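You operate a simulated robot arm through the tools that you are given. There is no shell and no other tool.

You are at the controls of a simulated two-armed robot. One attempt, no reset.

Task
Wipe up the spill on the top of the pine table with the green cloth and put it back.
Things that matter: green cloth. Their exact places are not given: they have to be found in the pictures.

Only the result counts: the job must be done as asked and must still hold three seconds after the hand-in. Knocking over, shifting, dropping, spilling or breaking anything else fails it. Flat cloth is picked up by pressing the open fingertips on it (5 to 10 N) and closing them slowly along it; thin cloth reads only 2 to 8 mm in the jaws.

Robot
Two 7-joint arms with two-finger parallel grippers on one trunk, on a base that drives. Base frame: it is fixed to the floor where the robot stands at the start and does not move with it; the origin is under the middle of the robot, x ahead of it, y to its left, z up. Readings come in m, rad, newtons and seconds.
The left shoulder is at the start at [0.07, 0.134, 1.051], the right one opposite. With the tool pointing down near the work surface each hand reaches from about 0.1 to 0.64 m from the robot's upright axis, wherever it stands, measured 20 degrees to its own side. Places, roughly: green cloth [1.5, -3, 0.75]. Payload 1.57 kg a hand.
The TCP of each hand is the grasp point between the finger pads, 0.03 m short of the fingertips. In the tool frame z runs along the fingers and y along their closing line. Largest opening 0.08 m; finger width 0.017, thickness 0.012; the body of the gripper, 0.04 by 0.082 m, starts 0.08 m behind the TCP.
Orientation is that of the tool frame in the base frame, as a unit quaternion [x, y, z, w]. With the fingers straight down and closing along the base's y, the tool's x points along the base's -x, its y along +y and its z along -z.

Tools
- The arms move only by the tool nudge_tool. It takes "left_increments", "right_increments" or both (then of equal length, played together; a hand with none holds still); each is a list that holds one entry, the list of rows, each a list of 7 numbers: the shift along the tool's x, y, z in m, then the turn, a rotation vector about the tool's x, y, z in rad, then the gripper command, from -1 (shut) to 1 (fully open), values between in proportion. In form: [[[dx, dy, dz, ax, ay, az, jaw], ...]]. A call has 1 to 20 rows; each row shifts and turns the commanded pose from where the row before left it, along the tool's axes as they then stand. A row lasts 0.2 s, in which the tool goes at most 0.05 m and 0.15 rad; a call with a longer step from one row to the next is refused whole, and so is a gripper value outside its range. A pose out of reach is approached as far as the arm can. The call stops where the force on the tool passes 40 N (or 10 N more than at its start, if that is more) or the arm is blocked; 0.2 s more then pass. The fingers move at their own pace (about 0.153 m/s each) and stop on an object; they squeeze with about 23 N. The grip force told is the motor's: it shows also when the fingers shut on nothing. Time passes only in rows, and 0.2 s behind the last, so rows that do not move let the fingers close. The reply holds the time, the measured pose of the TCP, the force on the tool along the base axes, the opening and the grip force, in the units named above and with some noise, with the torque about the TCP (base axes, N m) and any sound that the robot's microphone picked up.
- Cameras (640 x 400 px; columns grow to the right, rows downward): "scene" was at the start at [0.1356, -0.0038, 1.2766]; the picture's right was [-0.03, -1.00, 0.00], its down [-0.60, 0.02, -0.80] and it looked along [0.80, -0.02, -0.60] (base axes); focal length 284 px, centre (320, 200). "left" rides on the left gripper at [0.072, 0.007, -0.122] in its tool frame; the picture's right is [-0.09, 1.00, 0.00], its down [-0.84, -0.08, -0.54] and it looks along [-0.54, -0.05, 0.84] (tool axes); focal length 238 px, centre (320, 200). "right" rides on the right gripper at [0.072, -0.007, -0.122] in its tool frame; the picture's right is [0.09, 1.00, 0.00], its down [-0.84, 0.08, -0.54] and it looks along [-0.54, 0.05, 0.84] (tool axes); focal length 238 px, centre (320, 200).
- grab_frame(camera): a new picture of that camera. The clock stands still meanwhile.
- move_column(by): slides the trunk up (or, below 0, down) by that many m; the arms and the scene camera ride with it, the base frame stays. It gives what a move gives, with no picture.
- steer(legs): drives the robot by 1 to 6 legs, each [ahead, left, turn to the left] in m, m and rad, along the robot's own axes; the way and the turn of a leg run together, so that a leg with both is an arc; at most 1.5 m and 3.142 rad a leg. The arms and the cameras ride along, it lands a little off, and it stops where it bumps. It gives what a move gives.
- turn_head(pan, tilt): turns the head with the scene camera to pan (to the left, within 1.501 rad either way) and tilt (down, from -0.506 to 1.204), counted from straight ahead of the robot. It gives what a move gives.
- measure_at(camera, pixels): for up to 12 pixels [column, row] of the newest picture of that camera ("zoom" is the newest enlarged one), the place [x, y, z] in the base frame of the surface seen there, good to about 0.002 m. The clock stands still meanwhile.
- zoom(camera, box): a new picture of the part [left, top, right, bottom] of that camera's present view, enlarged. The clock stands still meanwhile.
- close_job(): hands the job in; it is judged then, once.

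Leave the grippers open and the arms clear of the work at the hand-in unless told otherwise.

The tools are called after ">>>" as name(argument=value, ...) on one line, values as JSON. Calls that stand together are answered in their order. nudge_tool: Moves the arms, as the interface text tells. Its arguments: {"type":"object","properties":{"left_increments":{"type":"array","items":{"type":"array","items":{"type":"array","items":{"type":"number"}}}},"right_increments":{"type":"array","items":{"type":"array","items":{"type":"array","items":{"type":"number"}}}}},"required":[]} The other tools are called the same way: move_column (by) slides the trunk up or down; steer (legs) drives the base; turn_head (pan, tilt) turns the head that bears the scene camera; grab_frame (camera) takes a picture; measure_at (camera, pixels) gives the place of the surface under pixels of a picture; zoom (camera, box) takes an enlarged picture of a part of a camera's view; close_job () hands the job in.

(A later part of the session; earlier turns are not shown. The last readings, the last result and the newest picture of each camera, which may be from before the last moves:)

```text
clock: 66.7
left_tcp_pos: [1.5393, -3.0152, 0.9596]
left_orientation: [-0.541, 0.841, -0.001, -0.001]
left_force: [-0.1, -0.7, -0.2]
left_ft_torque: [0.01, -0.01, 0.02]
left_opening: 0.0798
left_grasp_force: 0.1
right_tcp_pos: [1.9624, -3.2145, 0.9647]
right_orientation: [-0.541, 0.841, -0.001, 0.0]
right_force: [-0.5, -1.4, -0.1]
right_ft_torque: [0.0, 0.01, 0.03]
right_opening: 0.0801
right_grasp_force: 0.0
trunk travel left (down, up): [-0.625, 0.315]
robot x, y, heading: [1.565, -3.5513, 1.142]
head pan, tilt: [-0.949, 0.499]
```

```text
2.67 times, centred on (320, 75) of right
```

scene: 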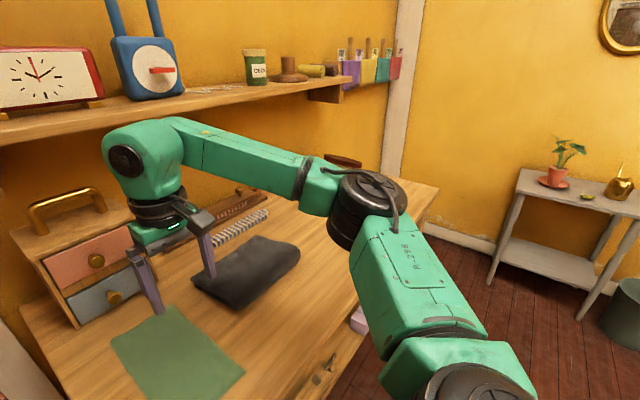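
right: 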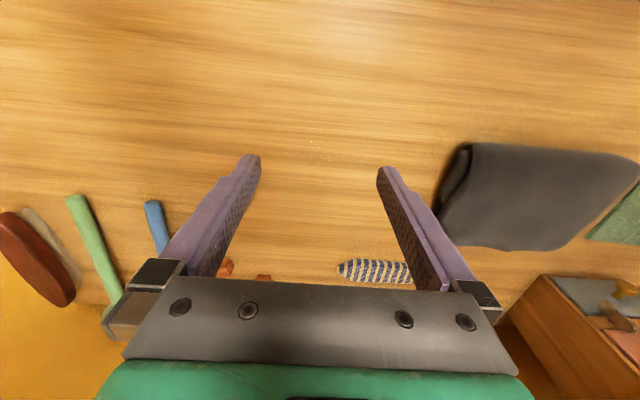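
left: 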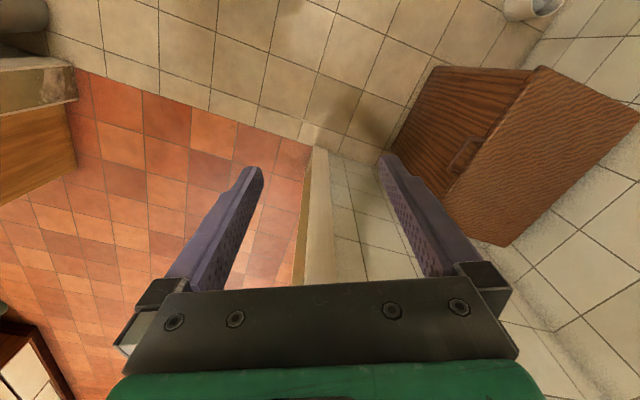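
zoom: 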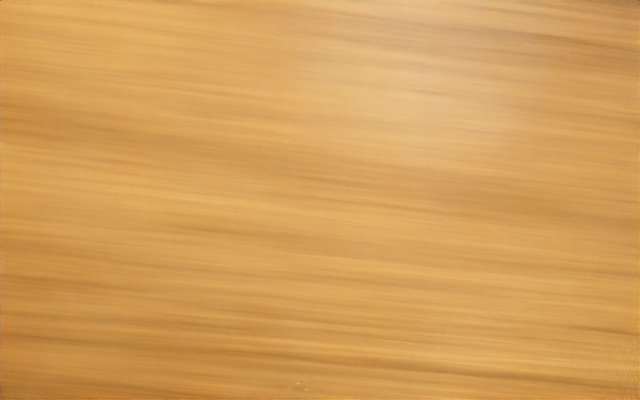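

I see faint glints at about (315,145). I'll zoom in there.

>>> zoom(camera="right", box=[255, 100, 383, 180])

>>> turn_head(pan=-0.3, tilt=0.75)

>>> grab_frame(camera="scene")

```text
5.00 times, centred on (319, 140) of right
```

zoom: 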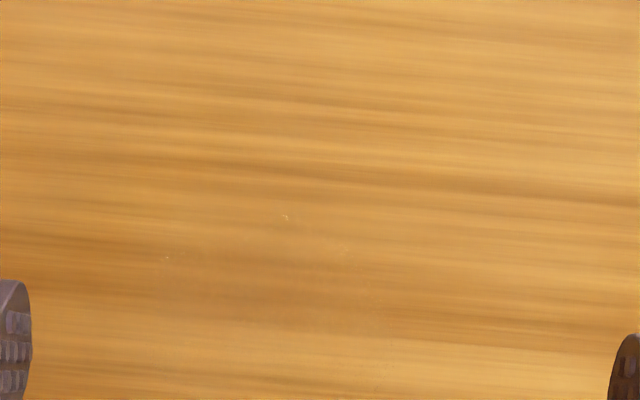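

```text
clock: 67.8
left_tcp_pos: [1.5391, -3.0149, 0.958]
left_orientation: [-0.542, 0.84, 0.0, -0.001]
left_force: [0.5, 0.7, -0.3]
left_ft_torque: [0.01, 0.03, 0.03]
left_opening: 0.0801
left_grasp_force: 0.1
right_tcp_pos: [1.9617, -3.2145, 0.9657]
right_orientation: [-0.54, 0.841, 0.001, 0.0]
right_force: [0.1, -0.3, -0.2]
right_ft_torque: [0.01, -0.01, 0.02]
right_opening: 0.0799
right_grasp_force: 0.0
trunk travel left (down, up): [-0.625, 0.315]
robot x, y, heading: [1.5664, -3.5517, 1.146]
head pan, tilt: [-0.3, 0.75]
```

```text
taken
```

scene: 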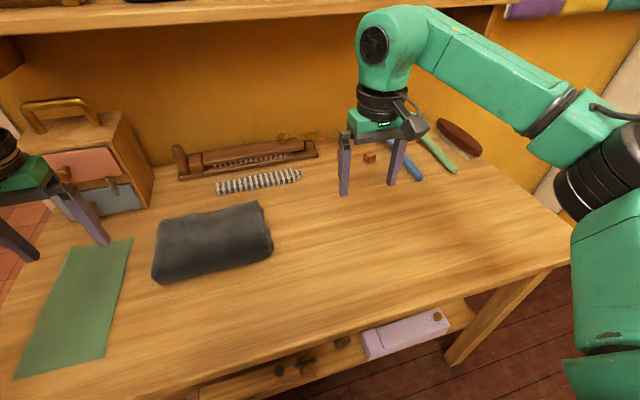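

>>> measure_at(camera="zoom", pixels=[[285, 217], [165, 258], [345, 245], [320, 300]])

>>> zoom(camera="scene", box=[270, 150, 430, 250])

```text
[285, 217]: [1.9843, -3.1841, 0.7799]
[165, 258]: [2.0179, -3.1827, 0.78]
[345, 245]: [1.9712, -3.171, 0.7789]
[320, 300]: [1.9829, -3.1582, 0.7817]
```

```text
4.00 times, centred on (350, 200) of scene
```

zoom: 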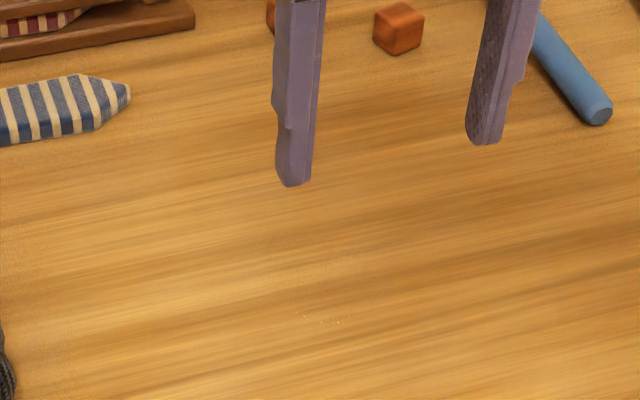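

>>> measure_at(camera="zoom", pixels=[[265, 240], [360, 250], [305, 318], [338, 322], [320, 245], [320, 280]])

>>> zoom(camera="scene", box=[318, 190, 382, 230])

```text
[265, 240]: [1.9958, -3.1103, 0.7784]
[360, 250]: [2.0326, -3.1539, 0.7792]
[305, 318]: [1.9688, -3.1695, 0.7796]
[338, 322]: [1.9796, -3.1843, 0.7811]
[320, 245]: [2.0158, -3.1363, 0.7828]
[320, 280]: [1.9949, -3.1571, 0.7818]
```

```text
10.00 times, centred on (350, 210) of scene
```

zoom: 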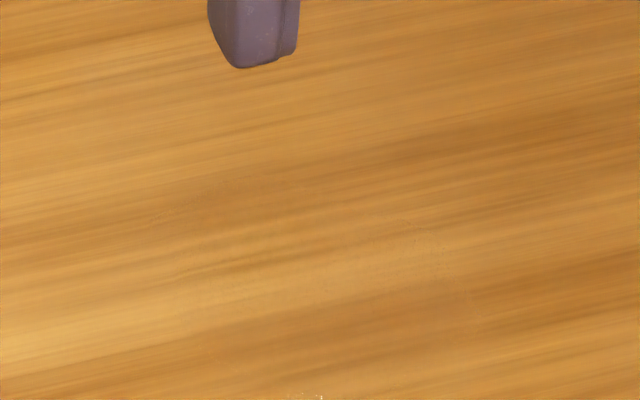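

The puddle is almost clear: a faint disc with glints along its front edge. I'll shift the zoom window down to see its whole outline.

>>> zoom(camera="scene", box=[314, 196, 394, 246])

>>> turn_head(pan=-0.2, tilt=1.0)

>>> grab_frame(camera="scene")

```text
8.00 times, centred on (354, 221) of scene
```

zoom: 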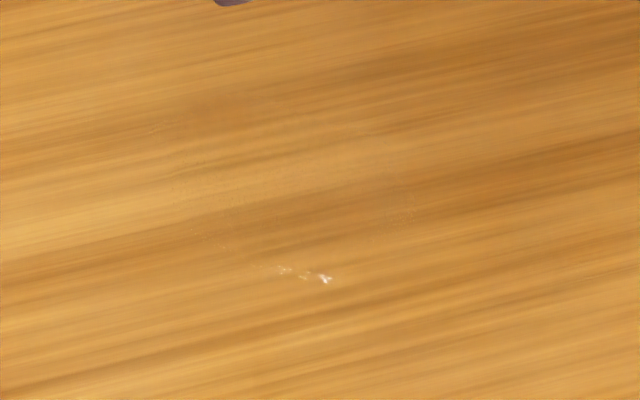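

```text
clock: 68.5
left_tcp_pos: [1.5401, -3.0153, 0.9577]
left_orientation: [-0.542, 0.84, -0.001, -0.001]
left_force: [-0.7, -0.1, 0.4]
left_ft_torque: [0.03, 0.02, 0.0]
left_opening: 0.0798
left_grasp_force: 0.0
right_tcp_pos: [1.9627, -3.215, 0.9644]
right_orientation: [-0.541, 0.841, 0.001, 0.0]
right_force: [-0.2, -0.1, -0.3]
right_ft_torque: [0.01, -0.01, 0.03]
right_opening: 0.0799
right_grasp_force: 0.0
trunk travel left (down, up): [-0.625, 0.315]
robot x, y, heading: [1.5689, -3.5538, 1.146]
head pan, tilt: [-0.201, 1.0]
```

```text
taken
```

scene: 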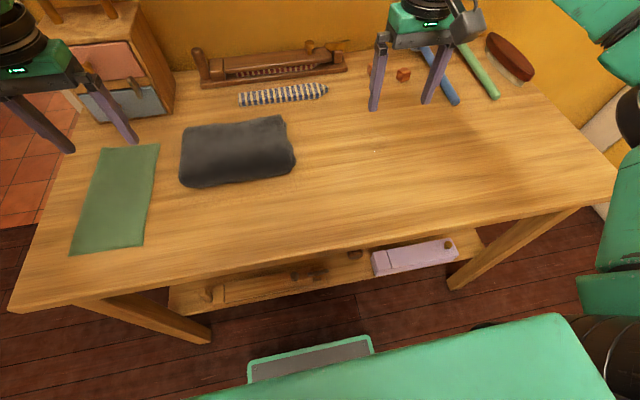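

>>> zoom(camera="scene", box=[326, 110, 422, 170])

>>> measure_at(camera="scene", pixels=[[375, 150], [370, 135], [395, 130], [350, 140], [380, 120], [350, 365], [310, 375], [160, 150], [160, 145], [100, 150], [72, 253], [142, 245]])

```text
6.67 times, centred on (374, 140) of scene
```

zoom: 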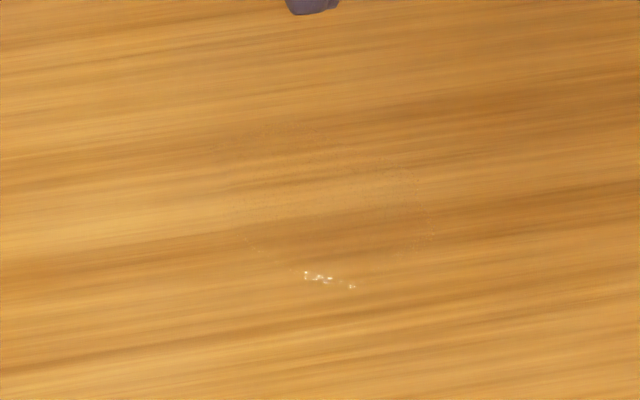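

```text
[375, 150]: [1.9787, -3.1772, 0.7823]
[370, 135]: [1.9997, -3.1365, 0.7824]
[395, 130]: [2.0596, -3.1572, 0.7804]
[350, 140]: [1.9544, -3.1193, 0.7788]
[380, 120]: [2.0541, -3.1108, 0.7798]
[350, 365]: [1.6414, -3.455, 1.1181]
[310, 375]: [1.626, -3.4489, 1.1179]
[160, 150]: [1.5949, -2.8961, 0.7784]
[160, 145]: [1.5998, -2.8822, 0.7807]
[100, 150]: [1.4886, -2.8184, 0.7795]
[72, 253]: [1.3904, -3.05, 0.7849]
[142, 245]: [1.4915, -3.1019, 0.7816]
```

Now a faint ring outline shows, from about x=235 to 430 and y=125 to 285 in the zoom. I'll measure it.

>>> measure_at(camera="zoom", pixels=[[235, 165], [285, 125], [345, 135], [420, 180], [433, 225], [395, 270], [350, 287], [300, 275], [250, 240], [330, 205]])

```text
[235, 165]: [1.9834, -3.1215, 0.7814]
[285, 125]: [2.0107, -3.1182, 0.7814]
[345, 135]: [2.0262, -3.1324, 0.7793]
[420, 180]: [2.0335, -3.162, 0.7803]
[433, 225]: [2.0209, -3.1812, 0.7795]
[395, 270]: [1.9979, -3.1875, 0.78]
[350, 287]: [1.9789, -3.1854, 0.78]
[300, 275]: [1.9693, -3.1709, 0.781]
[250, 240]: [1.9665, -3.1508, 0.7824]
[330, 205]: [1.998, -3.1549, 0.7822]
```

The puddle is a disc centred at about [1.999,-3.153] with a radius of about 0.037 m. While here I'll measure the small objects near it (brush, cube, mallet, garment edge), so I know the clearances for wiping.

>>> measure_at(camera="scene", pixels=[[325, 92], [403, 78], [456, 103], [497, 97], [294, 160], [285, 118], [240, 183], [520, 80], [614, 180], [360, 245], [280, 140], [372, 70]])

>>> steer(legs=[[0, 0.534, -0.004]])

>>> grab_frame(camera="right")

```text
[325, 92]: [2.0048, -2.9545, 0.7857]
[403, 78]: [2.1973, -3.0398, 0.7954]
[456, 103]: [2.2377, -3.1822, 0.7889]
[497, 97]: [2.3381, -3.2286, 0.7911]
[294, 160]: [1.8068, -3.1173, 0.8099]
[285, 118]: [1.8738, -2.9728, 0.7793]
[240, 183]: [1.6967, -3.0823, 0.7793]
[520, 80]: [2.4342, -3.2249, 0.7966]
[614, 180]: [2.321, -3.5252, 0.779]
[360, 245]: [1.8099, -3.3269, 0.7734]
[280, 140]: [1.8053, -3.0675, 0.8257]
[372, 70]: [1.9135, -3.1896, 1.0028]
```

```text
clock: 71.6
left_tcp_pos: [1.0532, -2.7906, 0.9585]
left_orientation: [-0.539, 0.842, -0.001, 0.001]
left_force: [-0.2, -0.6, 0.8]
left_ft_torque: [0.0, 0.0, -0.02]
left_opening: 0.0801
left_grasp_force: 0.0
right_tcp_pos: [1.4748, -2.9926, 0.9651]
right_orientation: [-0.539, 0.843, 0.0, 0.0]
right_force: [0.3, 0.1, 0.2]
right_ft_torque: [-0.02, -0.02, 0.03]
right_opening: 0.0798
right_grasp_force: 0.1
trunk travel left (down, up): [-0.625, 0.315]
robot x, y, heading: [1.0777, -3.3271, 1.137]
head pan, tilt: [-0.201, 1.0]
```

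```text
taken
```

right: 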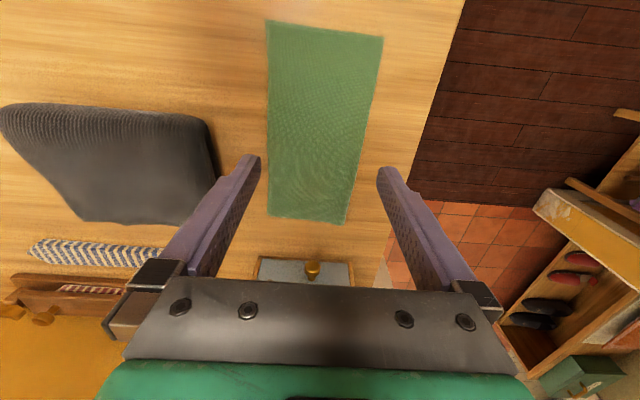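

The hand is over the cloth. I'll shift back 0.034 m to a point about 5 cm from the cloth's front end and descend in steps to just above it.

>>> nudge_tool(right_increments=[[[0.0345, -0.0013, 0, 0, 0, 0, 1], [0, 0, 0.045, 0, 0, 0, 1], [0, 0, 0.045, 0, 0, 0, 1], [0, 0, 0.045, 0, 0, 0, 1], [0, 0, 0, 0, 0, 0, 1]]])

>>> grab_frame(camera="right")

```text
clock: 72.8
left_tcp_pos: [1.0534, -2.7907, 0.9599]
left_orientation: [-0.539, 0.842, -0.001, 0.0]
left_force: [0.9, -1.1, -0.4]
left_ft_torque: [0.02, -0.01, 0.0]
left_opening: 0.0801
left_grasp_force: 0.0
right_tcp_pos: [1.4608, -3.0244, 0.8295]
right_orientation: [-0.539, 0.842, 0.001, 0.001]
right_force: [-0.8, 0.3, 0.2]
right_ft_torque: [0.02, 0.0, 0.0]
right_opening: 0.0802
right_grasp_force: 0.1
trunk travel left (down, up): [-0.625, 0.315]
robot x, y, heading: [1.0754, -3.3318, 1.136]
head pan, tilt: [-0.201, 1.0]
```

```text
taken
```

right: 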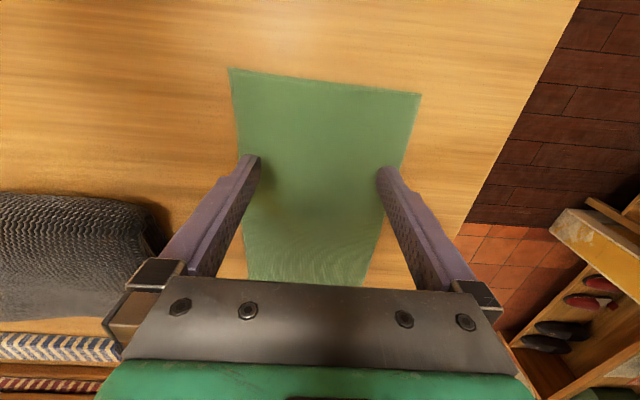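

The fingers straddle the cloth, both within its edges. I'll go down to near contact, then press with small steps.

>>> nudge_tool(right_increments=[[[0, 0, 0.012, 0, 0, 0, 1], [0, 0, 0.003, 0, 0, 0, 1], [0, 0, 0, 0, 0, 0, 1]]])

```text
clock: 73.6
left_tcp_pos: [1.0532, -2.7904, 0.959]
left_orientation: [-0.539, 0.842, 0.0, -0.002]
left_force: [-0.2, 0.0, -1.0]
left_ft_torque: [-0.01, 0.01, -0.03]
left_opening: 0.08
left_grasp_force: 0.1
right_tcp_pos: [1.4605, -3.0243, 0.8139]
right_orientation: [-0.539, 0.842, 0.0, 0.0]
right_force: [-0.2, -0.7, -0.6]
right_ft_torque: [0.0, 0.0, 0.0]
right_opening: 0.0799
right_grasp_force: 0.0
trunk travel left (down, up): [-0.625, 0.315]
robot x, y, heading: [1.076, -3.3291, 1.141]
head pan, tilt: [-0.201, 1.0]
```

No contact yet, with the tips at about 0.784. I'll step down 3 mm.

>>> nudge_tool(right_increments=[[[0, 0, 0.003, 0, 0, 0, 1], [0, 0, 0, 0, 0, 0, 1]]])

```text
clock: 74.2
left_tcp_pos: [1.0522, -2.7911, 0.9595]
left_orientation: [-0.538, 0.843, -0.001, -0.001]
left_force: [-1.5, 0.3, 0.4]
left_ft_torque: [-0.02, -0.01, 0.04]
left_opening: 0.08
left_grasp_force: 0.0
right_tcp_pos: [1.4609, -3.025, 0.8124]
right_orientation: [-0.539, 0.843, 0.001, 0.001]
right_force: [1.7, 1.4, 9.4]
right_ft_torque: [-0.13, -0.32, 0.06]
right_opening: 0.0798
right_grasp_force: 0.0
trunk travel left (down, up): [-0.625, 0.315]
robot x, y, heading: [1.0757, -3.3273, 1.137]
head pan, tilt: [-0.201, 1.0]
```

Contact at about 9 N. Now I'll close the fingers slowly along the cloth.

>>> nudge_tool(right_increments=[[[0, 0, 0, 0, 0, 0, 0.88], [0, 0, 0, 0, 0, 0, 0.76], [0, 0, 0, 0, 0, 0, 0.64], [0, 0, 0, 0, 0, 0, 0.52], [0, 0, 0, 0, 0, 0, 0.4], [0, 0, 0, 0, 0, 0, 0.28], [0, 0, 0, 0, 0, 0, 0.16], [0, 0, 0, 0, 0, 0, 0.04], [0, 0, 0, 0, 0, 0, -0.08], [0, 0, 0, 0, 0, 0, -0.2], [0, 0, 0, 0, 0, 0, -0.32], [0, 0, 0, 0, 0, 0, -0.44], [0, 0, 0, 0, 0, 0, -0.56], [0, 0, 0, 0, 0, 0, -0.68], [0, 0, 0, 0, 0, 0, -0.8], [0, 0, 0, 0, 0, 0, -0.9], [0, 0, 0, 0, 0, 0, -1], [0, 0, 0, 0, 0, 0, -1], [0, 0, 0, 0, 0, 0, -1]]])

>>> grab_frame(camera="right")

>>> grab_frame(camera="scene")

```text
clock: 78.2
left_tcp_pos: [1.0521, -2.7907, 0.9589]
left_orientation: [-0.539, 0.842, -0.001, 0.0]
left_force: [0.8, -0.3, -0.4]
left_ft_torque: [0.02, -0.02, 0.0]
left_opening: 0.08
left_grasp_force: 0.1
right_tcp_pos: [1.4606, -3.0236, 0.8119]
right_orientation: [-0.538, 0.843, 0.0, 0.001]
right_force: [1.0, 0.0, 11.9]
right_ft_torque: [-0.03, -0.09, -0.01]
right_opening: 0.0044
right_grasp_force: 23.1
trunk travel left (down, up): [-0.625, 0.315]
robot x, y, heading: [1.0775, -3.3292, 1.14]
head pan, tilt: [-0.201, 1.0]
```

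```text
taken
```

right: 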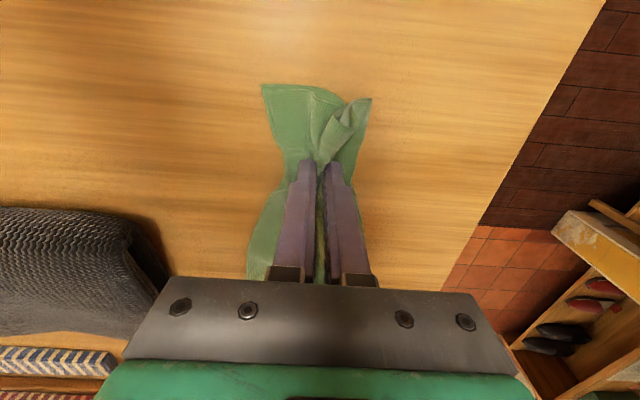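

```text
taken
```

scene: 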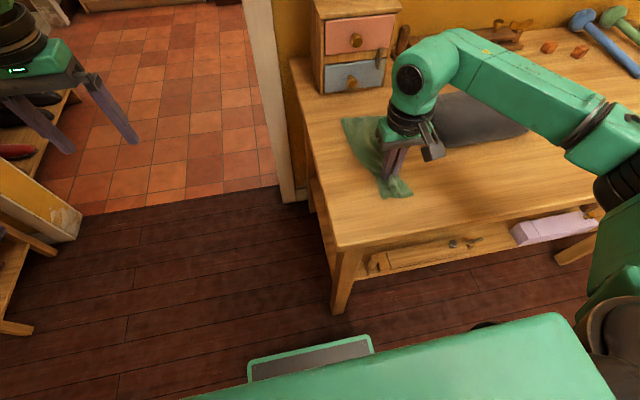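

Gripped: the opening reads 4.4 mm with 23 N of grip. I'll lift a little and check that the cloth comes up.

>>> nudge_tool(right_increments=[[[0, 0, -0.02, 0, 0, 0, -1], [0, 0, -0.02, 0, 0, 0, -1], [0, 0, -0.02, 0, 0, 0, -1], [0, 0, 0, 0, 0, 0, -1]]])

>>> grab_frame(camera="scene")

>>> grab_frame(camera="right")

```text
clock: 79.2
left_tcp_pos: [1.0531, -2.7907, 0.9589]
left_orientation: [-0.539, 0.842, 0.0, -0.002]
left_force: [0.9, -0.1, -0.4]
left_ft_torque: [-0.02, 0.01, -0.01]
left_opening: 0.0799
left_grasp_force: 0.1
right_tcp_pos: [1.4612, -3.0244, 0.8714]
right_orientation: [-0.538, 0.843, 0.0, 0.0]
right_force: [0.0, -0.3, -0.5]
right_ft_torque: [0.0, 0.0, 0.01]
right_opening: 0.0045
right_grasp_force: 23.0
trunk travel left (down, up): [-0.625, 0.315]
robot x, y, heading: [1.0757, -3.3304, 1.139]
head pan, tilt: [-0.201, 1.0]
```

```text
taken
```

scene: 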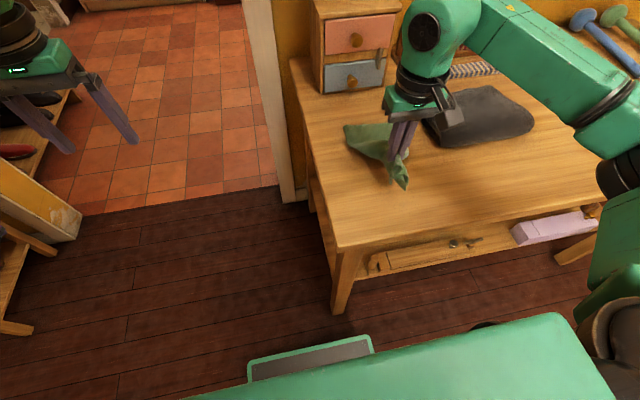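

```text
taken
```

right: 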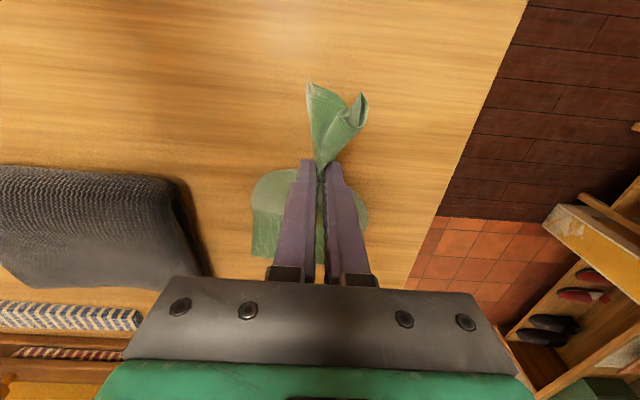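

The cloth lifts with the hand. I'll keep raising it and pull back toward the robot so it can pass in front of the garment.

>>> nudge_tool(right_increments=[[[0, 0, -0.03, 0, 0, 0, -1], [0, 0, -0.03, 0, 0, 0, -1], [0.01, 0, -0.03, 0, 0, 0, -1], [0.02, 0, -0.03, 0, 0, 0, -1], [0.02, 0, -0.03, 0, 0, 0, -1], [0.02, 0, -0.03, 0, 0, 0, -1], [0.02, 0, -0.02, 0, 0, 0, -1], [0, 0, 0, 0, 0, 0, -1], [0, 0, 0, 0, 0, 0, -1]]])

>>> grab_frame(camera="scene")

>>> grab_frame(camera="left")

```text
clock: 81.2
left_tcp_pos: [1.0525, -2.7913, 0.9587]
left_orientation: [-0.538, 0.843, -0.001, -0.001]
left_force: [0.6, 0.5, 0.0]
left_ft_torque: [0.03, 0.02, 0.03]
left_opening: 0.0802
left_grasp_force: 0.1
right_tcp_pos: [1.4219, -3.1065, 1.0715]
right_orientation: [-0.539, 0.842, 0.0, 0.0]
right_force: [-0.3, 0.4, 0.3]
right_ft_torque: [-0.03, 0.02, -0.03]
right_opening: 0.0043
right_grasp_force: 22.8
trunk travel left (down, up): [-0.625, 0.315]
robot x, y, heading: [1.0773, -3.3301, 1.142]
head pan, tilt: [-0.201, 1.0]
```

```text
taken
```

scene: 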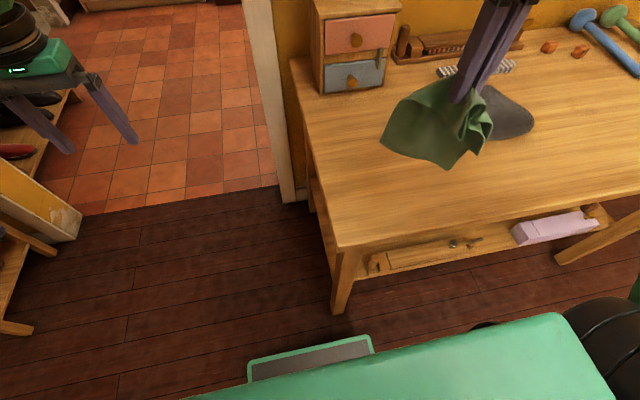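

```text
taken
```

left: 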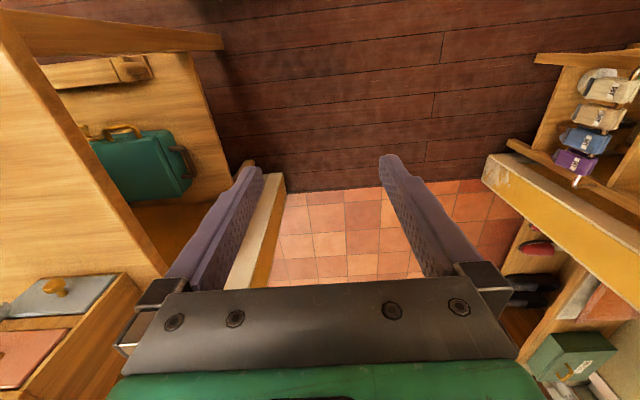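

The cloth hangs free. I'll measure its lowest corners to be sure of the clearance over the garment.

>>> measure_at(camera="scene", pixels=[[445, 166], [386, 140], [410, 120], [480, 150], [430, 95], [515, 130], [470, 90]])

```text
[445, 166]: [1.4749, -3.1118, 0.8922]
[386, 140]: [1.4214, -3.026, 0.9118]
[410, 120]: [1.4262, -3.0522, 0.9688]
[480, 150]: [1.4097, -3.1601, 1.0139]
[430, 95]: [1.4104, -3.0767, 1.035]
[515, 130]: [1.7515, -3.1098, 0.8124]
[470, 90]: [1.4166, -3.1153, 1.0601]
```

The lowest corner is at z 0.892, against 0.83 for the garment, and the cloth is also in front of the garment. I'll strafe 0.60 m right to bring the hand near the spill.

>>> steer(legs=[[0, -0.6, 0]])

>>> turn_head(pan=-0.3, tilt=0.95)

>>> grab_frame(camera="scene")

```text
clock: 84.6
left_tcp_pos: [1.5957, -3.0405, 0.9574]
left_orientation: [-0.541, 0.841, -0.001, 0.0]
left_force: [0.4, -0.2, 0.0]
left_ft_torque: [0.0, 0.01, 0.0]
left_opening: 0.0801
left_grasp_force: 0.1
right_tcp_pos: [1.9646, -3.3551, 1.0719]
right_orientation: [-0.54, 0.842, 0.0, 0.0]
right_force: [0.1, 0.3, 0.7]
right_ft_torque: [0.01, 0.03, -0.02]
right_opening: 0.0045
right_grasp_force: 22.8
trunk travel left (down, up): [-0.625, 0.315]
robot x, y, heading: [1.6236, -3.5814, 1.14]
head pan, tilt: [-0.201, 1.0]
```

```text
clock: 85.3
left_tcp_pos: [1.5951, -3.0402, 0.9585]
left_orientation: [-0.54, 0.842, 0.0, -0.001]
left_force: [0.3, -0.3, -0.5]
left_ft_torque: [-0.01, 0.02, -0.01]
left_opening: 0.0799
left_grasp_force: 0.0
right_tcp_pos: [1.9634, -3.3551, 1.072]
right_orientation: [-0.54, 0.842, 0.001, 0.0]
right_force: [0.7, 0.1, -1.0]
right_ft_torque: [0.0, 0.03, 0.02]
right_opening: 0.0046
right_grasp_force: 23.6
trunk travel left (down, up): [-0.625, 0.315]
robot x, y, heading: [1.618, -3.5779, 1.139]
head pan, tilt: [-0.3, 0.949]
```

```text
taken
```

scene: 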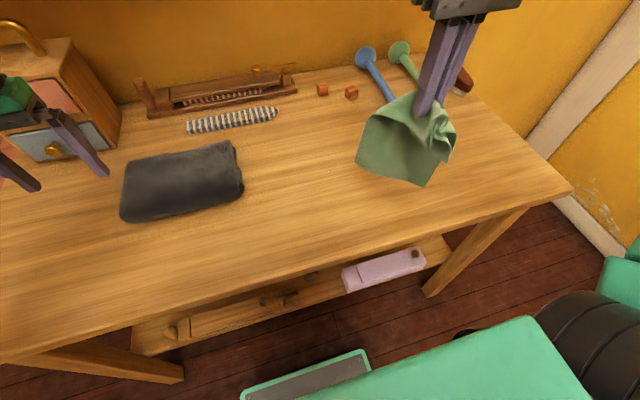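

The spill should sit left of the hanging cloth. I'll take a zoomed reference picture of it before wiping.

>>> zoom(camera="scene", box=[270, 110, 366, 170])

>>> measure_at(camera="zoom", pixels=[[320, 200], [200, 200], [440, 200], [320, 320]])

```text
6.67 times, centred on (318, 140) of scene
```

zoom: 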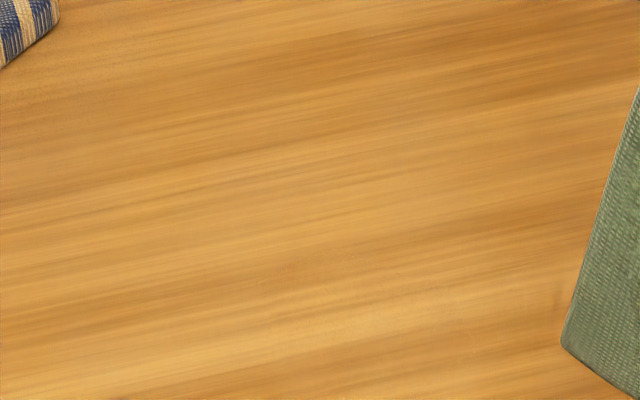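

```text
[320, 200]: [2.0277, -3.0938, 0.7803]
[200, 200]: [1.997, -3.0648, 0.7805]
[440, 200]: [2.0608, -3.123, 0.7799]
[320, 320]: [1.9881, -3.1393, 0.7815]
```

The cloth is ready. I'll move sideways in line with the spill and lower until the cloth's bottom nearly touches the table. Then I'll come down while moving forward so the cloth trails toward me, over the spill.

>>> nudge_tool(right_increments=[[[-0.02, 0.026, 0.03, 0, 0, 0, -1], [-0.02, 0.026, 0.03, 0, 0, 0, -1], [0, 0, 0.04, 0, 0, 0, -1], [-0.0195, 0, 0.018, 0, 0, 0, -1], [-0.0195, 0, 0.018, 0, 0, 0, -1], [-0.0195, 0, 0.018, 0, 0, 0, -1], [-0.0195, 0, 0.018, 0, 0, 0, -1], [-0.0195, 0, 0.018, 0, 0, 0, -1], [-0.0195, 0, 0.018, 0, 0, 0, -1], [-0.0195, 0, 0.018, 0, 0, 0, -1], [-0.0195, 0, 0.018, 0, 0, 0, -1], [0, 0, 0, 0, 0, 0, -1]]])

>>> grab_frame(camera="scene")

>>> grab_frame(camera="right")

```text
clock: 87.9
left_tcp_pos: [1.5938, -3.041, 0.9576]
left_orientation: [-0.54, 0.842, -0.001, 0.0]
left_force: [1.5, -0.3, 0.1]
left_ft_torque: [0.02, -0.02, 0.0]
left_opening: 0.0801
left_grasp_force: 0.1
right_tcp_pos: [2.0002, -3.1565, 0.8275]
right_orientation: [-0.54, 0.842, 0.001, 0.001]
right_force: [0.1, 0.1, 0.0]
right_ft_torque: [-0.02, -0.01, 0.01]
right_opening: 0.0042
right_grasp_force: 22.7
trunk travel left (down, up): [-0.625, 0.315]
robot x, y, heading: [1.6194, -3.5775, 1.141]
head pan, tilt: [-0.3, 0.949]
```

```text
taken
```

scene: 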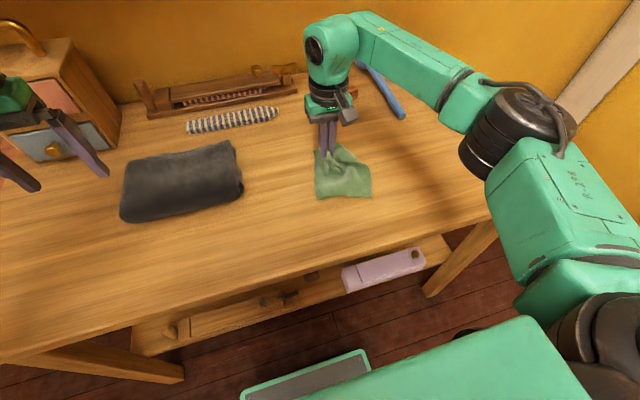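

```text
taken
```

right: 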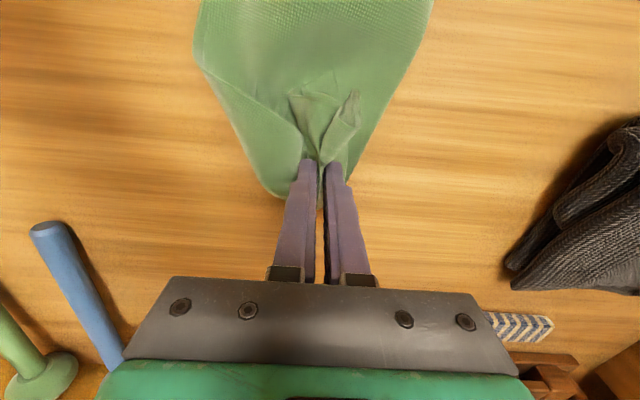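

The cloth trails neatly toward me, and the fingertips are right over the spill's centre. Now I'll press down gently.

>>> nudge_tool(right_increments=[[[0, 0, 0.008, 0, 0, 0, -1], [0, 0, 0.003, 0, 0, 0, -1], [0, 0, 0, 0, 0, 0, -1]]])

```text
clock: 88.7
left_tcp_pos: [1.5957, -3.0407, 0.9584]
left_orientation: [-0.54, 0.842, -0.001, -0.001]
left_force: [0.7, 0.6, 0.6]
left_ft_torque: [0.0, -0.01, 0.0]
left_opening: 0.0797
left_grasp_force: 0.1
right_tcp_pos: [1.9992, -3.1553, 0.8162]
right_orientation: [-0.539, 0.842, 0.0, 0.001]
right_force: [0.0, 0.6, 2.2]
right_ft_torque: [0.02, -0.01, -0.04]
right_opening: 0.0045
right_grasp_force: 23.0
trunk travel left (down, up): [-0.625, 0.315]
robot x, y, heading: [1.6207, -3.5784, 1.142]
head pan, tilt: [-0.3, 0.949]
```

>>> nudge_tool(right_increments=[[[0, 0, 0.002, 0, 0, 0, -1], [0, 0, 0, 0, 0, 0, -1]]])

```text
clock: 89.3
left_tcp_pos: [1.5956, -3.0403, 0.9575]
left_orientation: [-0.54, 0.841, 0.0, 0.0]
left_force: [-0.4, 0.6, 0.2]
left_ft_torque: [-0.01, 0.01, 0.01]
left_opening: 0.0801
left_grasp_force: 0.1
right_tcp_pos: [1.9988, -3.1548, 0.8157]
right_orientation: [-0.539, 0.842, 0.001, 0.001]
right_force: [1.9, 1.5, 5.4]
right_ft_torque: [0.02, -0.06, 0.02]
right_opening: 0.0046
right_grasp_force: 23.1
trunk travel left (down, up): [-0.625, 0.315]
robot x, y, heading: [1.6236, -3.5783, 1.145]
head pan, tilt: [-0.3, 0.949]
```

Pressing at 5.4 N. Now I'll wipe in a raster over the puddle: out to the back edge first, then side-to-side lines coming forward.

>>> nudge_tool(right_increments=[[[-0.015, 0, 0, 0, 0, 0, -1], [-0.015, 0, 0, 0, 0, 0, -1], [-0.015, 0, 0, 0, 0, 0, -1], [0, 0.0225, 0, 0, 0, 0, -1], [0, 0.0225, 0, 0, 0, 0, -1], [0, -0.0225, 0, 0, 0, 0, -1], [0, -0.0225, 0, 0, 0, 0, -1], [0, -0.0225, 0, 0, 0, 0, -1], [0, -0.0225, 0, 0, 0, 0, -1], [0.015, 0, 0, 0, 0, 0, -1], [0, 0.0225, 0, 0, 0, 0, -1], [0, 0.0225, 0, 0, 0, 0, -1], [0, 0.0225, 0, 0, 0, 0, -1], [0, 0.0225, 0, 0, 0, 0, -1], [0.015, 0, 0, 0, 0, 0, -1], [0, -0.0225, 0, 0, 0, 0, -1], [0, -0.0225, 0, 0, 0, 0, -1], [0, -0.0225, 0, 0, 0, 0, -1], [0, -0.0225, 0, 0, 0, 0, -1]]])

>>> grab_frame(camera="right")

>>> grab_frame(camera="scene")

```text
clock: 93.3
left_tcp_pos: [1.5959, -3.0414, 0.96]
left_orientation: [-0.54, 0.842, 0.0, -0.001]
left_force: [-0.6, -1.1, 0.4]
left_ft_torque: [-0.02, 0.01, -0.01]
left_opening: 0.0798
left_grasp_force: 0.1
right_tcp_pos: [2.0463, -3.1615, 0.8153]
right_orientation: [-0.541, 0.841, 0.001, 0.002]
right_force: [-1.4, 0.1, 2.4]
right_ft_torque: [0.0, 0.07, 0.03]
right_opening: 0.0044
right_grasp_force: 23.1
trunk travel left (down, up): [-0.625, 0.315]
robot x, y, heading: [1.6192, -3.5781, 1.143]
head pan, tilt: [-0.3, 0.949]
```

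```text
taken
```

right: 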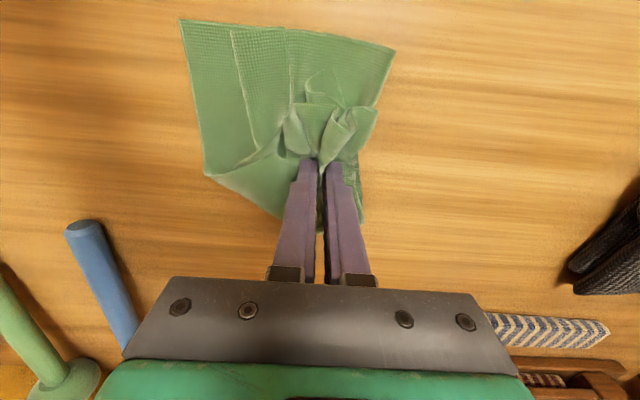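

```text
taken
```

scene: 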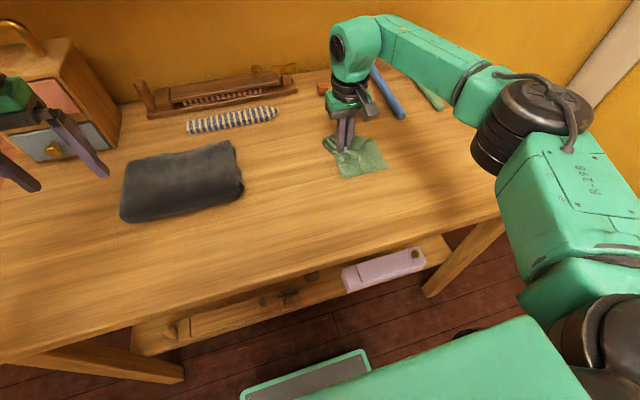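

The wiping motion works, but the force fell to 2.4 N. I'll press 1.5 mm more and continue with the remaining lines.

>>> nudge_tool(right_increments=[[[0.015, 0, 0.0015, 0, 0, 0, -1], [0, 0.0225, 0, 0, 0, 0, -1], [0, 0.0225, 0, 0, 0, 0, -1], [0, 0.0225, 0, 0, 0, 0, -1], [0, 0.0225, 0, 0, 0, 0, -1], [0.015, 0, 0, 0, 0, 0, -1], [0, -0.0225, 0, 0, 0, 0, -1], [0, -0.0225, 0, 0, 0, 0, -1], [0, -0.0225, 0, 0, 0, 0, -1], [0, -0.0225, 0, 0, 0, 0, -1], [0.015, 0, 0, 0, 0, 0, -1], [0, 0.0225, 0, 0, 0, 0, -1], [0, 0.0225, 0, 0, 0, 0, -1], [0, 0.0225, 0, 0, 0, 0, -1], [0, 0.0225, 0, 0, 0, 0, -1], [0.015, 0, 0, 0, 0, 0, -1], [0, -0.0225, 0, 0, 0, 0, -1], [0, -0.0225, 0, 0, 0, 0, -1], [0, -0.0225, 0, 0, 0, 0, -1], [0, -0.0225, 0, 0, 0, 0, -1]]])

>>> grab_frame(camera="right")

>>> grab_frame(camera="scene")

>>> zoom(camera="scene", box=[270, 110, 430, 210])

```text
clock: 97.5
left_tcp_pos: [1.5958, -3.04, 0.9583]
left_orientation: [-0.54, 0.842, -0.001, -0.001]
left_force: [1.4, 0.2, 0.7]
left_ft_torque: [0.0, 0.0, 0.01]
left_opening: 0.0799
left_grasp_force: 0.0
right_tcp_pos: [2.0235, -3.2162, 0.8141]
right_orientation: [-0.541, 0.841, 0.0, 0.0]
right_force: [-1.0, 0.7, 0.9]
right_ft_torque: [0.01, 0.03, 0.04]
right_opening: 0.0041
right_grasp_force: 23.1
trunk travel left (down, up): [-0.625, 0.315]
robot x, y, heading: [1.6192, -3.5812, 1.138]
head pan, tilt: [-0.3, 0.949]
```

```text
taken
```

right: 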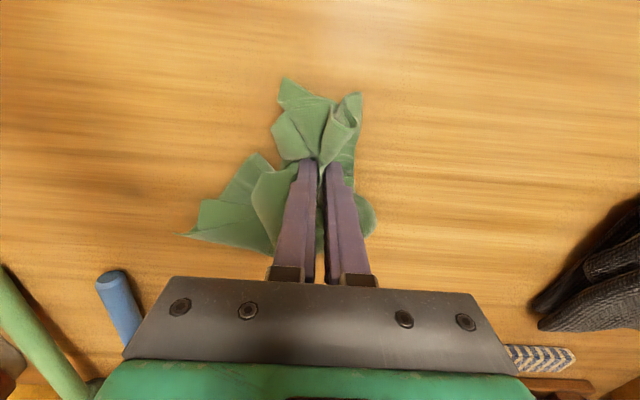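

```text
taken
```

scene: 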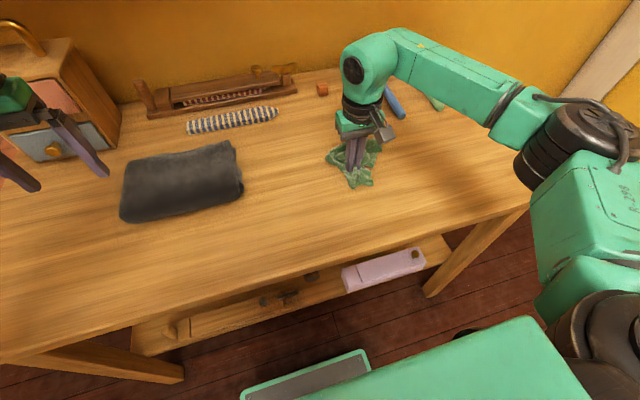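

```text
4.00 times, centred on (350, 160) of scene
```

zoom: 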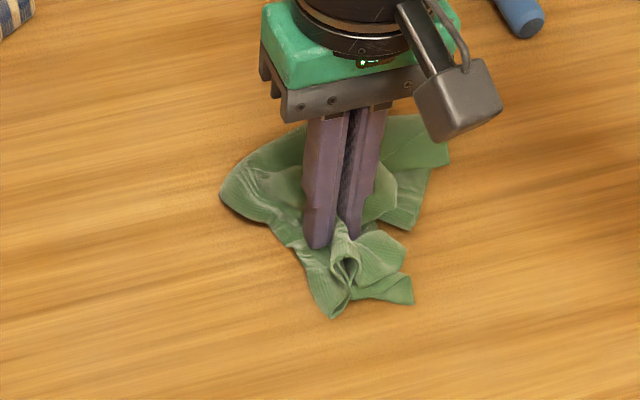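

The force is light now, about 1 N. I'll press 2 mm more and check it before a second, crossing pass.

>>> nudge_tool(right_increments=[[[0, 0, 0.002, 0, 0, 0, -1], [-0.01, 0, 0, 0, 0, 0, -1], [-0.0125, 0, 0, 0, 0, 0, -1]]])

```text
clock: 98.3
left_tcp_pos: [1.5939, -3.0422, 0.9594]
left_orientation: [-0.541, 0.841, 0.0, 0.0]
left_force: [-0.2, 0.1, -0.1]
left_ft_torque: [0.0, -0.02, 0.01]
left_opening: 0.0801
left_grasp_force: 0.0
right_tcp_pos: [2.0301, -3.1961, 0.812]
right_orientation: [-0.539, 0.842, 0.001, 0.0]
right_force: [-1.0, -2.8, 8.3]
right_ft_torque: [-0.1, -0.01, -0.02]
right_opening: 0.0045
right_grasp_force: 22.7
trunk travel left (down, up): [-0.625, 0.315]
robot x, y, heading: [1.615, -3.5797, 1.142]
head pan, tilt: [-0.3, 0.949]
```

Now at 8.3 N. I'll continue with the front-to-back lines across the puddle.

>>> nudge_tool(right_increments=[[[-0.0225, 0, 0, 0, 0, 0, -1], [-0.0225, 0, 0, 0, 0, 0, -1], [-0.0225, 0, 0, 0, 0, 0, -1], [0, 0.015, 0, 0, 0, 0, -1], [0.0225, 0, 0, 0, 0, 0, -1], [0.0225, 0, 0, 0, 0, 0, -1], [0.0225, 0, 0, 0, 0, 0, -1], [0.0225, 0, 0, 0, 0, 0, -1], [0, 0.015, 0, 0, 0, 0, -1], [-0.0225, 0, 0, 0, 0, 0, -1], [-0.0225, 0, 0, 0, 0, 0, -1], [-0.0225, 0, 0, 0, 0, 0, -1], [-0.0225, 0, 0, 0, 0, 0, -1], [0, 0.015, 0, 0, 0, 0, -1], [0.0225, 0, 0, 0, 0, 0, -1], [0.0225, 0, 0, 0, 0, 0, -1], [0.0225, 0, 0, 0, 0, 0, -1], [0.0225, 0, 0, 0, 0, 0, -1]]])

>>> nudge_tool(right_increments=[[[0, 0.015, 0, 0, 0, 0, -1], [-0.0225, 0, 0, 0, 0, 0, -1], [-0.0225, 0, 0, 0, 0, 0, -1], [-0.0225, 0, 0, 0, 0, 0, -1], [-0.0225, 0, 0, 0, 0, 0, -1], [0, 0.015, 0, 0, 0, 0, -1], [0.0225, 0, 0, 0, 0, 0, -1], [0.0225, 0, 0, 0, 0, 0, -1], [0.0225, 0, 0, 0, 0, 0, -1], [0.0225, 0, 0, 0, 0, 0, -1], [0, 0.015, 0, 0, 0, 0, -1], [-0.0225, 0, 0, 0, 0, 0, -1], [-0.0225, 0, 0, 0, 0, 0, -1], [-0.0225, 0, 0, 0, 0, 0, -1], [-0.0225, 0, 0, 0, 0, 0, -1]]])

>>> grab_frame(camera="right")

```text
clock: 102.1
left_tcp_pos: [1.5929, -3.0408, 0.9592]
left_orientation: [-0.54, 0.841, -0.001, 0.0]
left_force: [0.5, -0.9, -0.2]
left_ft_torque: [0.03, 0.01, -0.03]
left_opening: 0.0799
left_grasp_force: 0.0
right_tcp_pos: [1.9804, -3.1965, 0.8137]
right_orientation: [-0.54, 0.842, 0.0, 0.001]
right_force: [1.3, 2.1, 10.4]
right_ft_torque: [-0.03, -0.07, 0.02]
right_opening: 0.0042
right_grasp_force: 22.8
trunk travel left (down, up): [-0.625, 0.315]
robot x, y, heading: [1.62, -3.578, 1.141]
head pan, tilt: [-0.3, 0.949]
```

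```text
clock: 105.3
left_tcp_pos: [1.5922, -3.041, 0.9589]
left_orientation: [-0.54, 0.841, -0.001, 0.0]
left_force: [-0.5, 0.5, -0.1]
left_ft_torque: [-0.03, 0.03, -0.04]
left_opening: 0.0801
left_grasp_force: 0.0
right_tcp_pos: [1.9765, -3.0955, 0.8128]
right_orientation: [-0.541, 0.841, 0.0, 0.001]
right_force: [-0.8, -1.2, 5.8]
right_ft_torque: [-0.1, 0.03, -0.02]
right_opening: 0.0042
right_grasp_force: 23.0
trunk travel left (down, up): [-0.625, 0.315]
robot x, y, heading: [1.62, -3.5771, 1.146]
head pan, tilt: [-0.3, 0.949]
```

```text
taken
```

right: 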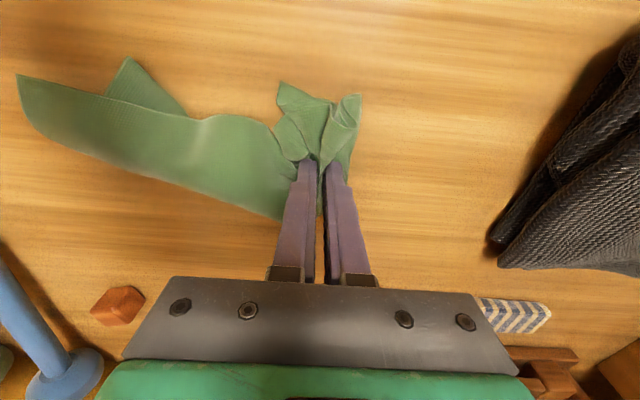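

The whole disc has been swept twice. I'll lift the cloth straight up, pull back and check the table for remaining liquid.

>>> nudge_tool(right_increments=[[[0, 0, -0.03, 0, 0, 0, -1], [0, 0, -0.03, 0, 0, 0, -1], [0.01, 0, -0.03, 0, 0, 0, -1], [0.025, 0, -0.03, 0, 0, 0, -1], [0.03, 0, -0.03, 0, 0, 0, -1], [0.03, -0.01, -0.03, 0, 0, 0, -1], [0.03, -0.02, -0.03, 0, 0, 0, -1], [0.03, -0.02, -0.03, 0, 0, 0, -1], [0.03, -0.02, -0.02, 0, 0, 0, -1], [0.03, -0.02, 0, 0, 0, 0, -1], [0, -0.01, 0, 0, 0, 0, -1], [0, 0, 0, 0, 0, 0, -1]]])

>>> turn_head(pan=-0.2, tilt=1.0)

>>> grab_frame(camera="scene")

```text
clock: 107.9
left_tcp_pos: [1.5941, -3.0407, 0.9586]
left_orientation: [-0.54, 0.841, -0.001, -0.001]
left_force: [-0.2, -0.2, 0.5]
left_ft_torque: [0.01, -0.02, -0.01]
left_opening: 0.0799
left_grasp_force: 0.1
right_tcp_pos: [1.9774, -3.3332, 1.0723]
right_orientation: [-0.539, 0.842, 0.0, 0.0]
right_force: [0.4, 0.4, -0.1]
right_ft_torque: [0.0, 0.02, -0.01]
right_opening: 0.0044
right_grasp_force: 23.2
trunk travel left (down, up): [-0.625, 0.315]
robot x, y, heading: [1.6181, -3.5785, 1.137]
head pan, tilt: [-0.3, 0.949]
```

```text
clock: 108.6
left_tcp_pos: [1.5954, -3.04, 0.9582]
left_orientation: [-0.54, 0.841, 0.0, -0.001]
left_force: [-0.5, -0.3, 0.2]
left_ft_torque: [0.0, 0.02, -0.03]
left_opening: 0.0801
left_grasp_force: 0.0
right_tcp_pos: [1.978, -3.3333, 1.0725]
right_orientation: [-0.54, 0.842, 0.0, 0.001]
right_force: [-0.6, -0.2, -0.5]
right_ft_torque: [-0.05, 0.0, -0.02]
right_opening: 0.0045
right_grasp_force: 22.5
trunk travel left (down, up): [-0.625, 0.315]
robot x, y, heading: [1.621, -3.5776, 1.139]
head pan, tilt: [-0.201, 1.0]
```

```text
taken
```

scene: 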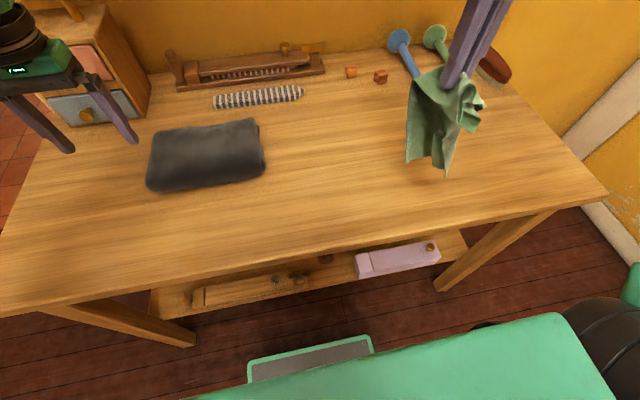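

>>> zoom(camera="scene", box=[290, 105, 402, 175])

>>> measure_at(camera="zoom", pixels=[[320, 200], [200, 200], [440, 200], [320, 300], [320, 100]])

```text
5.71 times, centred on (346, 140) of scene
```

zoom: 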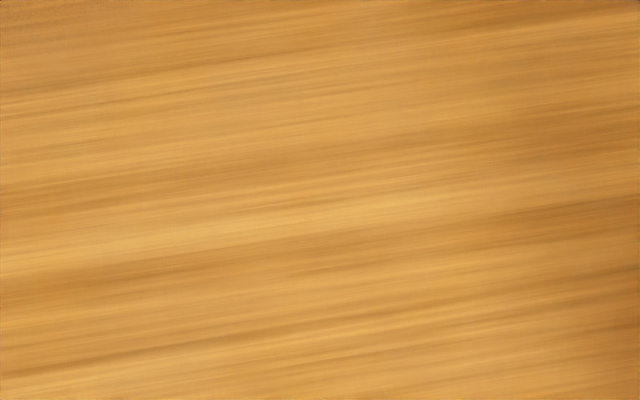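

```text
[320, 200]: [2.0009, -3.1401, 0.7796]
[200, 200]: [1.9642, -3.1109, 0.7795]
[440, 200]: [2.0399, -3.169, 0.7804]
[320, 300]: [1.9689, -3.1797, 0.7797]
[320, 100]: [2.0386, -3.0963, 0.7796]
```

The area looks clean. To be sure, I'll go back to the spot where the glints showed earlier (about 0.055 m left) and look with the same head angles.

>>> steer(legs=[[0, 0.057, 0]])

>>> zoom(camera="scene", box=[326, 110, 422, 170])

>>> turn_head(pan=-0.3, tilt=0.75)

>>> zoom(camera="scene", box=[314, 196, 394, 246])

```text
clock: 109.5
left_tcp_pos: [1.5444, -3.0182, 0.9593]
left_orientation: [-0.54, 0.842, 0.0, -0.001]
left_force: [0.0, -0.1, 0.0]
left_ft_torque: [0.01, -0.03, 0.03]
left_opening: 0.0799
left_grasp_force: 0.1
right_tcp_pos: [1.9272, -3.311, 1.0726]
right_orientation: [-0.54, 0.842, 0.0, -0.001]
right_force: [0.3, 0.2, 0.3]
right_ft_torque: [-0.01, 0.01, 0.0]
right_opening: 0.0044
right_grasp_force: 23.2
trunk travel left (down, up): [-0.625, 0.315]
robot x, y, heading: [1.5688, -3.5592, 1.139]
head pan, tilt: [-0.201, 1.0]
```

```text
6.67 times, centred on (374, 140) of scene
```

zoom: 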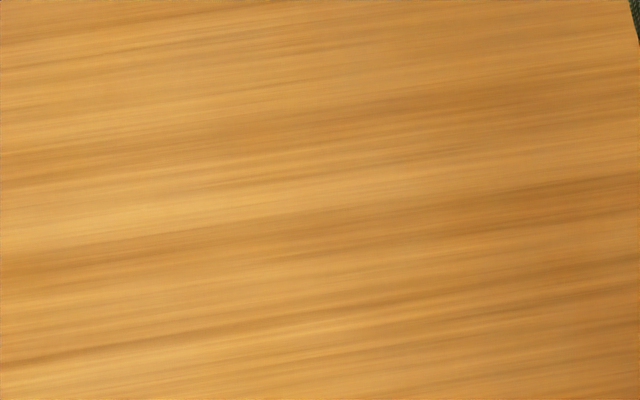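

```text
clock: 110.3
left_tcp_pos: [1.5441, -3.0164, 0.9587]
left_orientation: [-0.539, 0.842, -0.001, -0.002]
left_force: [0.4, 0.0, 0.2]
left_ft_torque: [0.0, -0.03, 0.03]
left_opening: 0.0798
left_grasp_force: 0.0
right_tcp_pos: [1.9274, -3.3099, 1.0728]
right_orientation: [-0.539, 0.842, 0.0, 0.001]
right_force: [0.6, 0.5, -0.5]
right_ft_torque: [0.01, 0.01, -0.02]
right_opening: 0.0042
right_grasp_force: 22.6
trunk travel left (down, up): [-0.625, 0.315]
robot x, y, heading: [1.5689, -3.5562, 1.138]
head pan, tilt: [-0.3, 0.75]
```

```text
8.00 times, centred on (354, 221) of scene
```

zoom: 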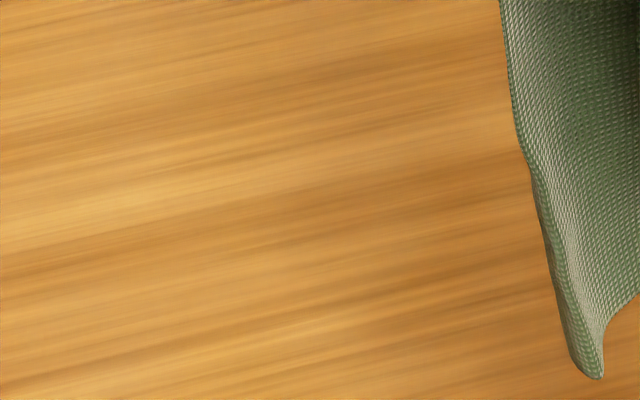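

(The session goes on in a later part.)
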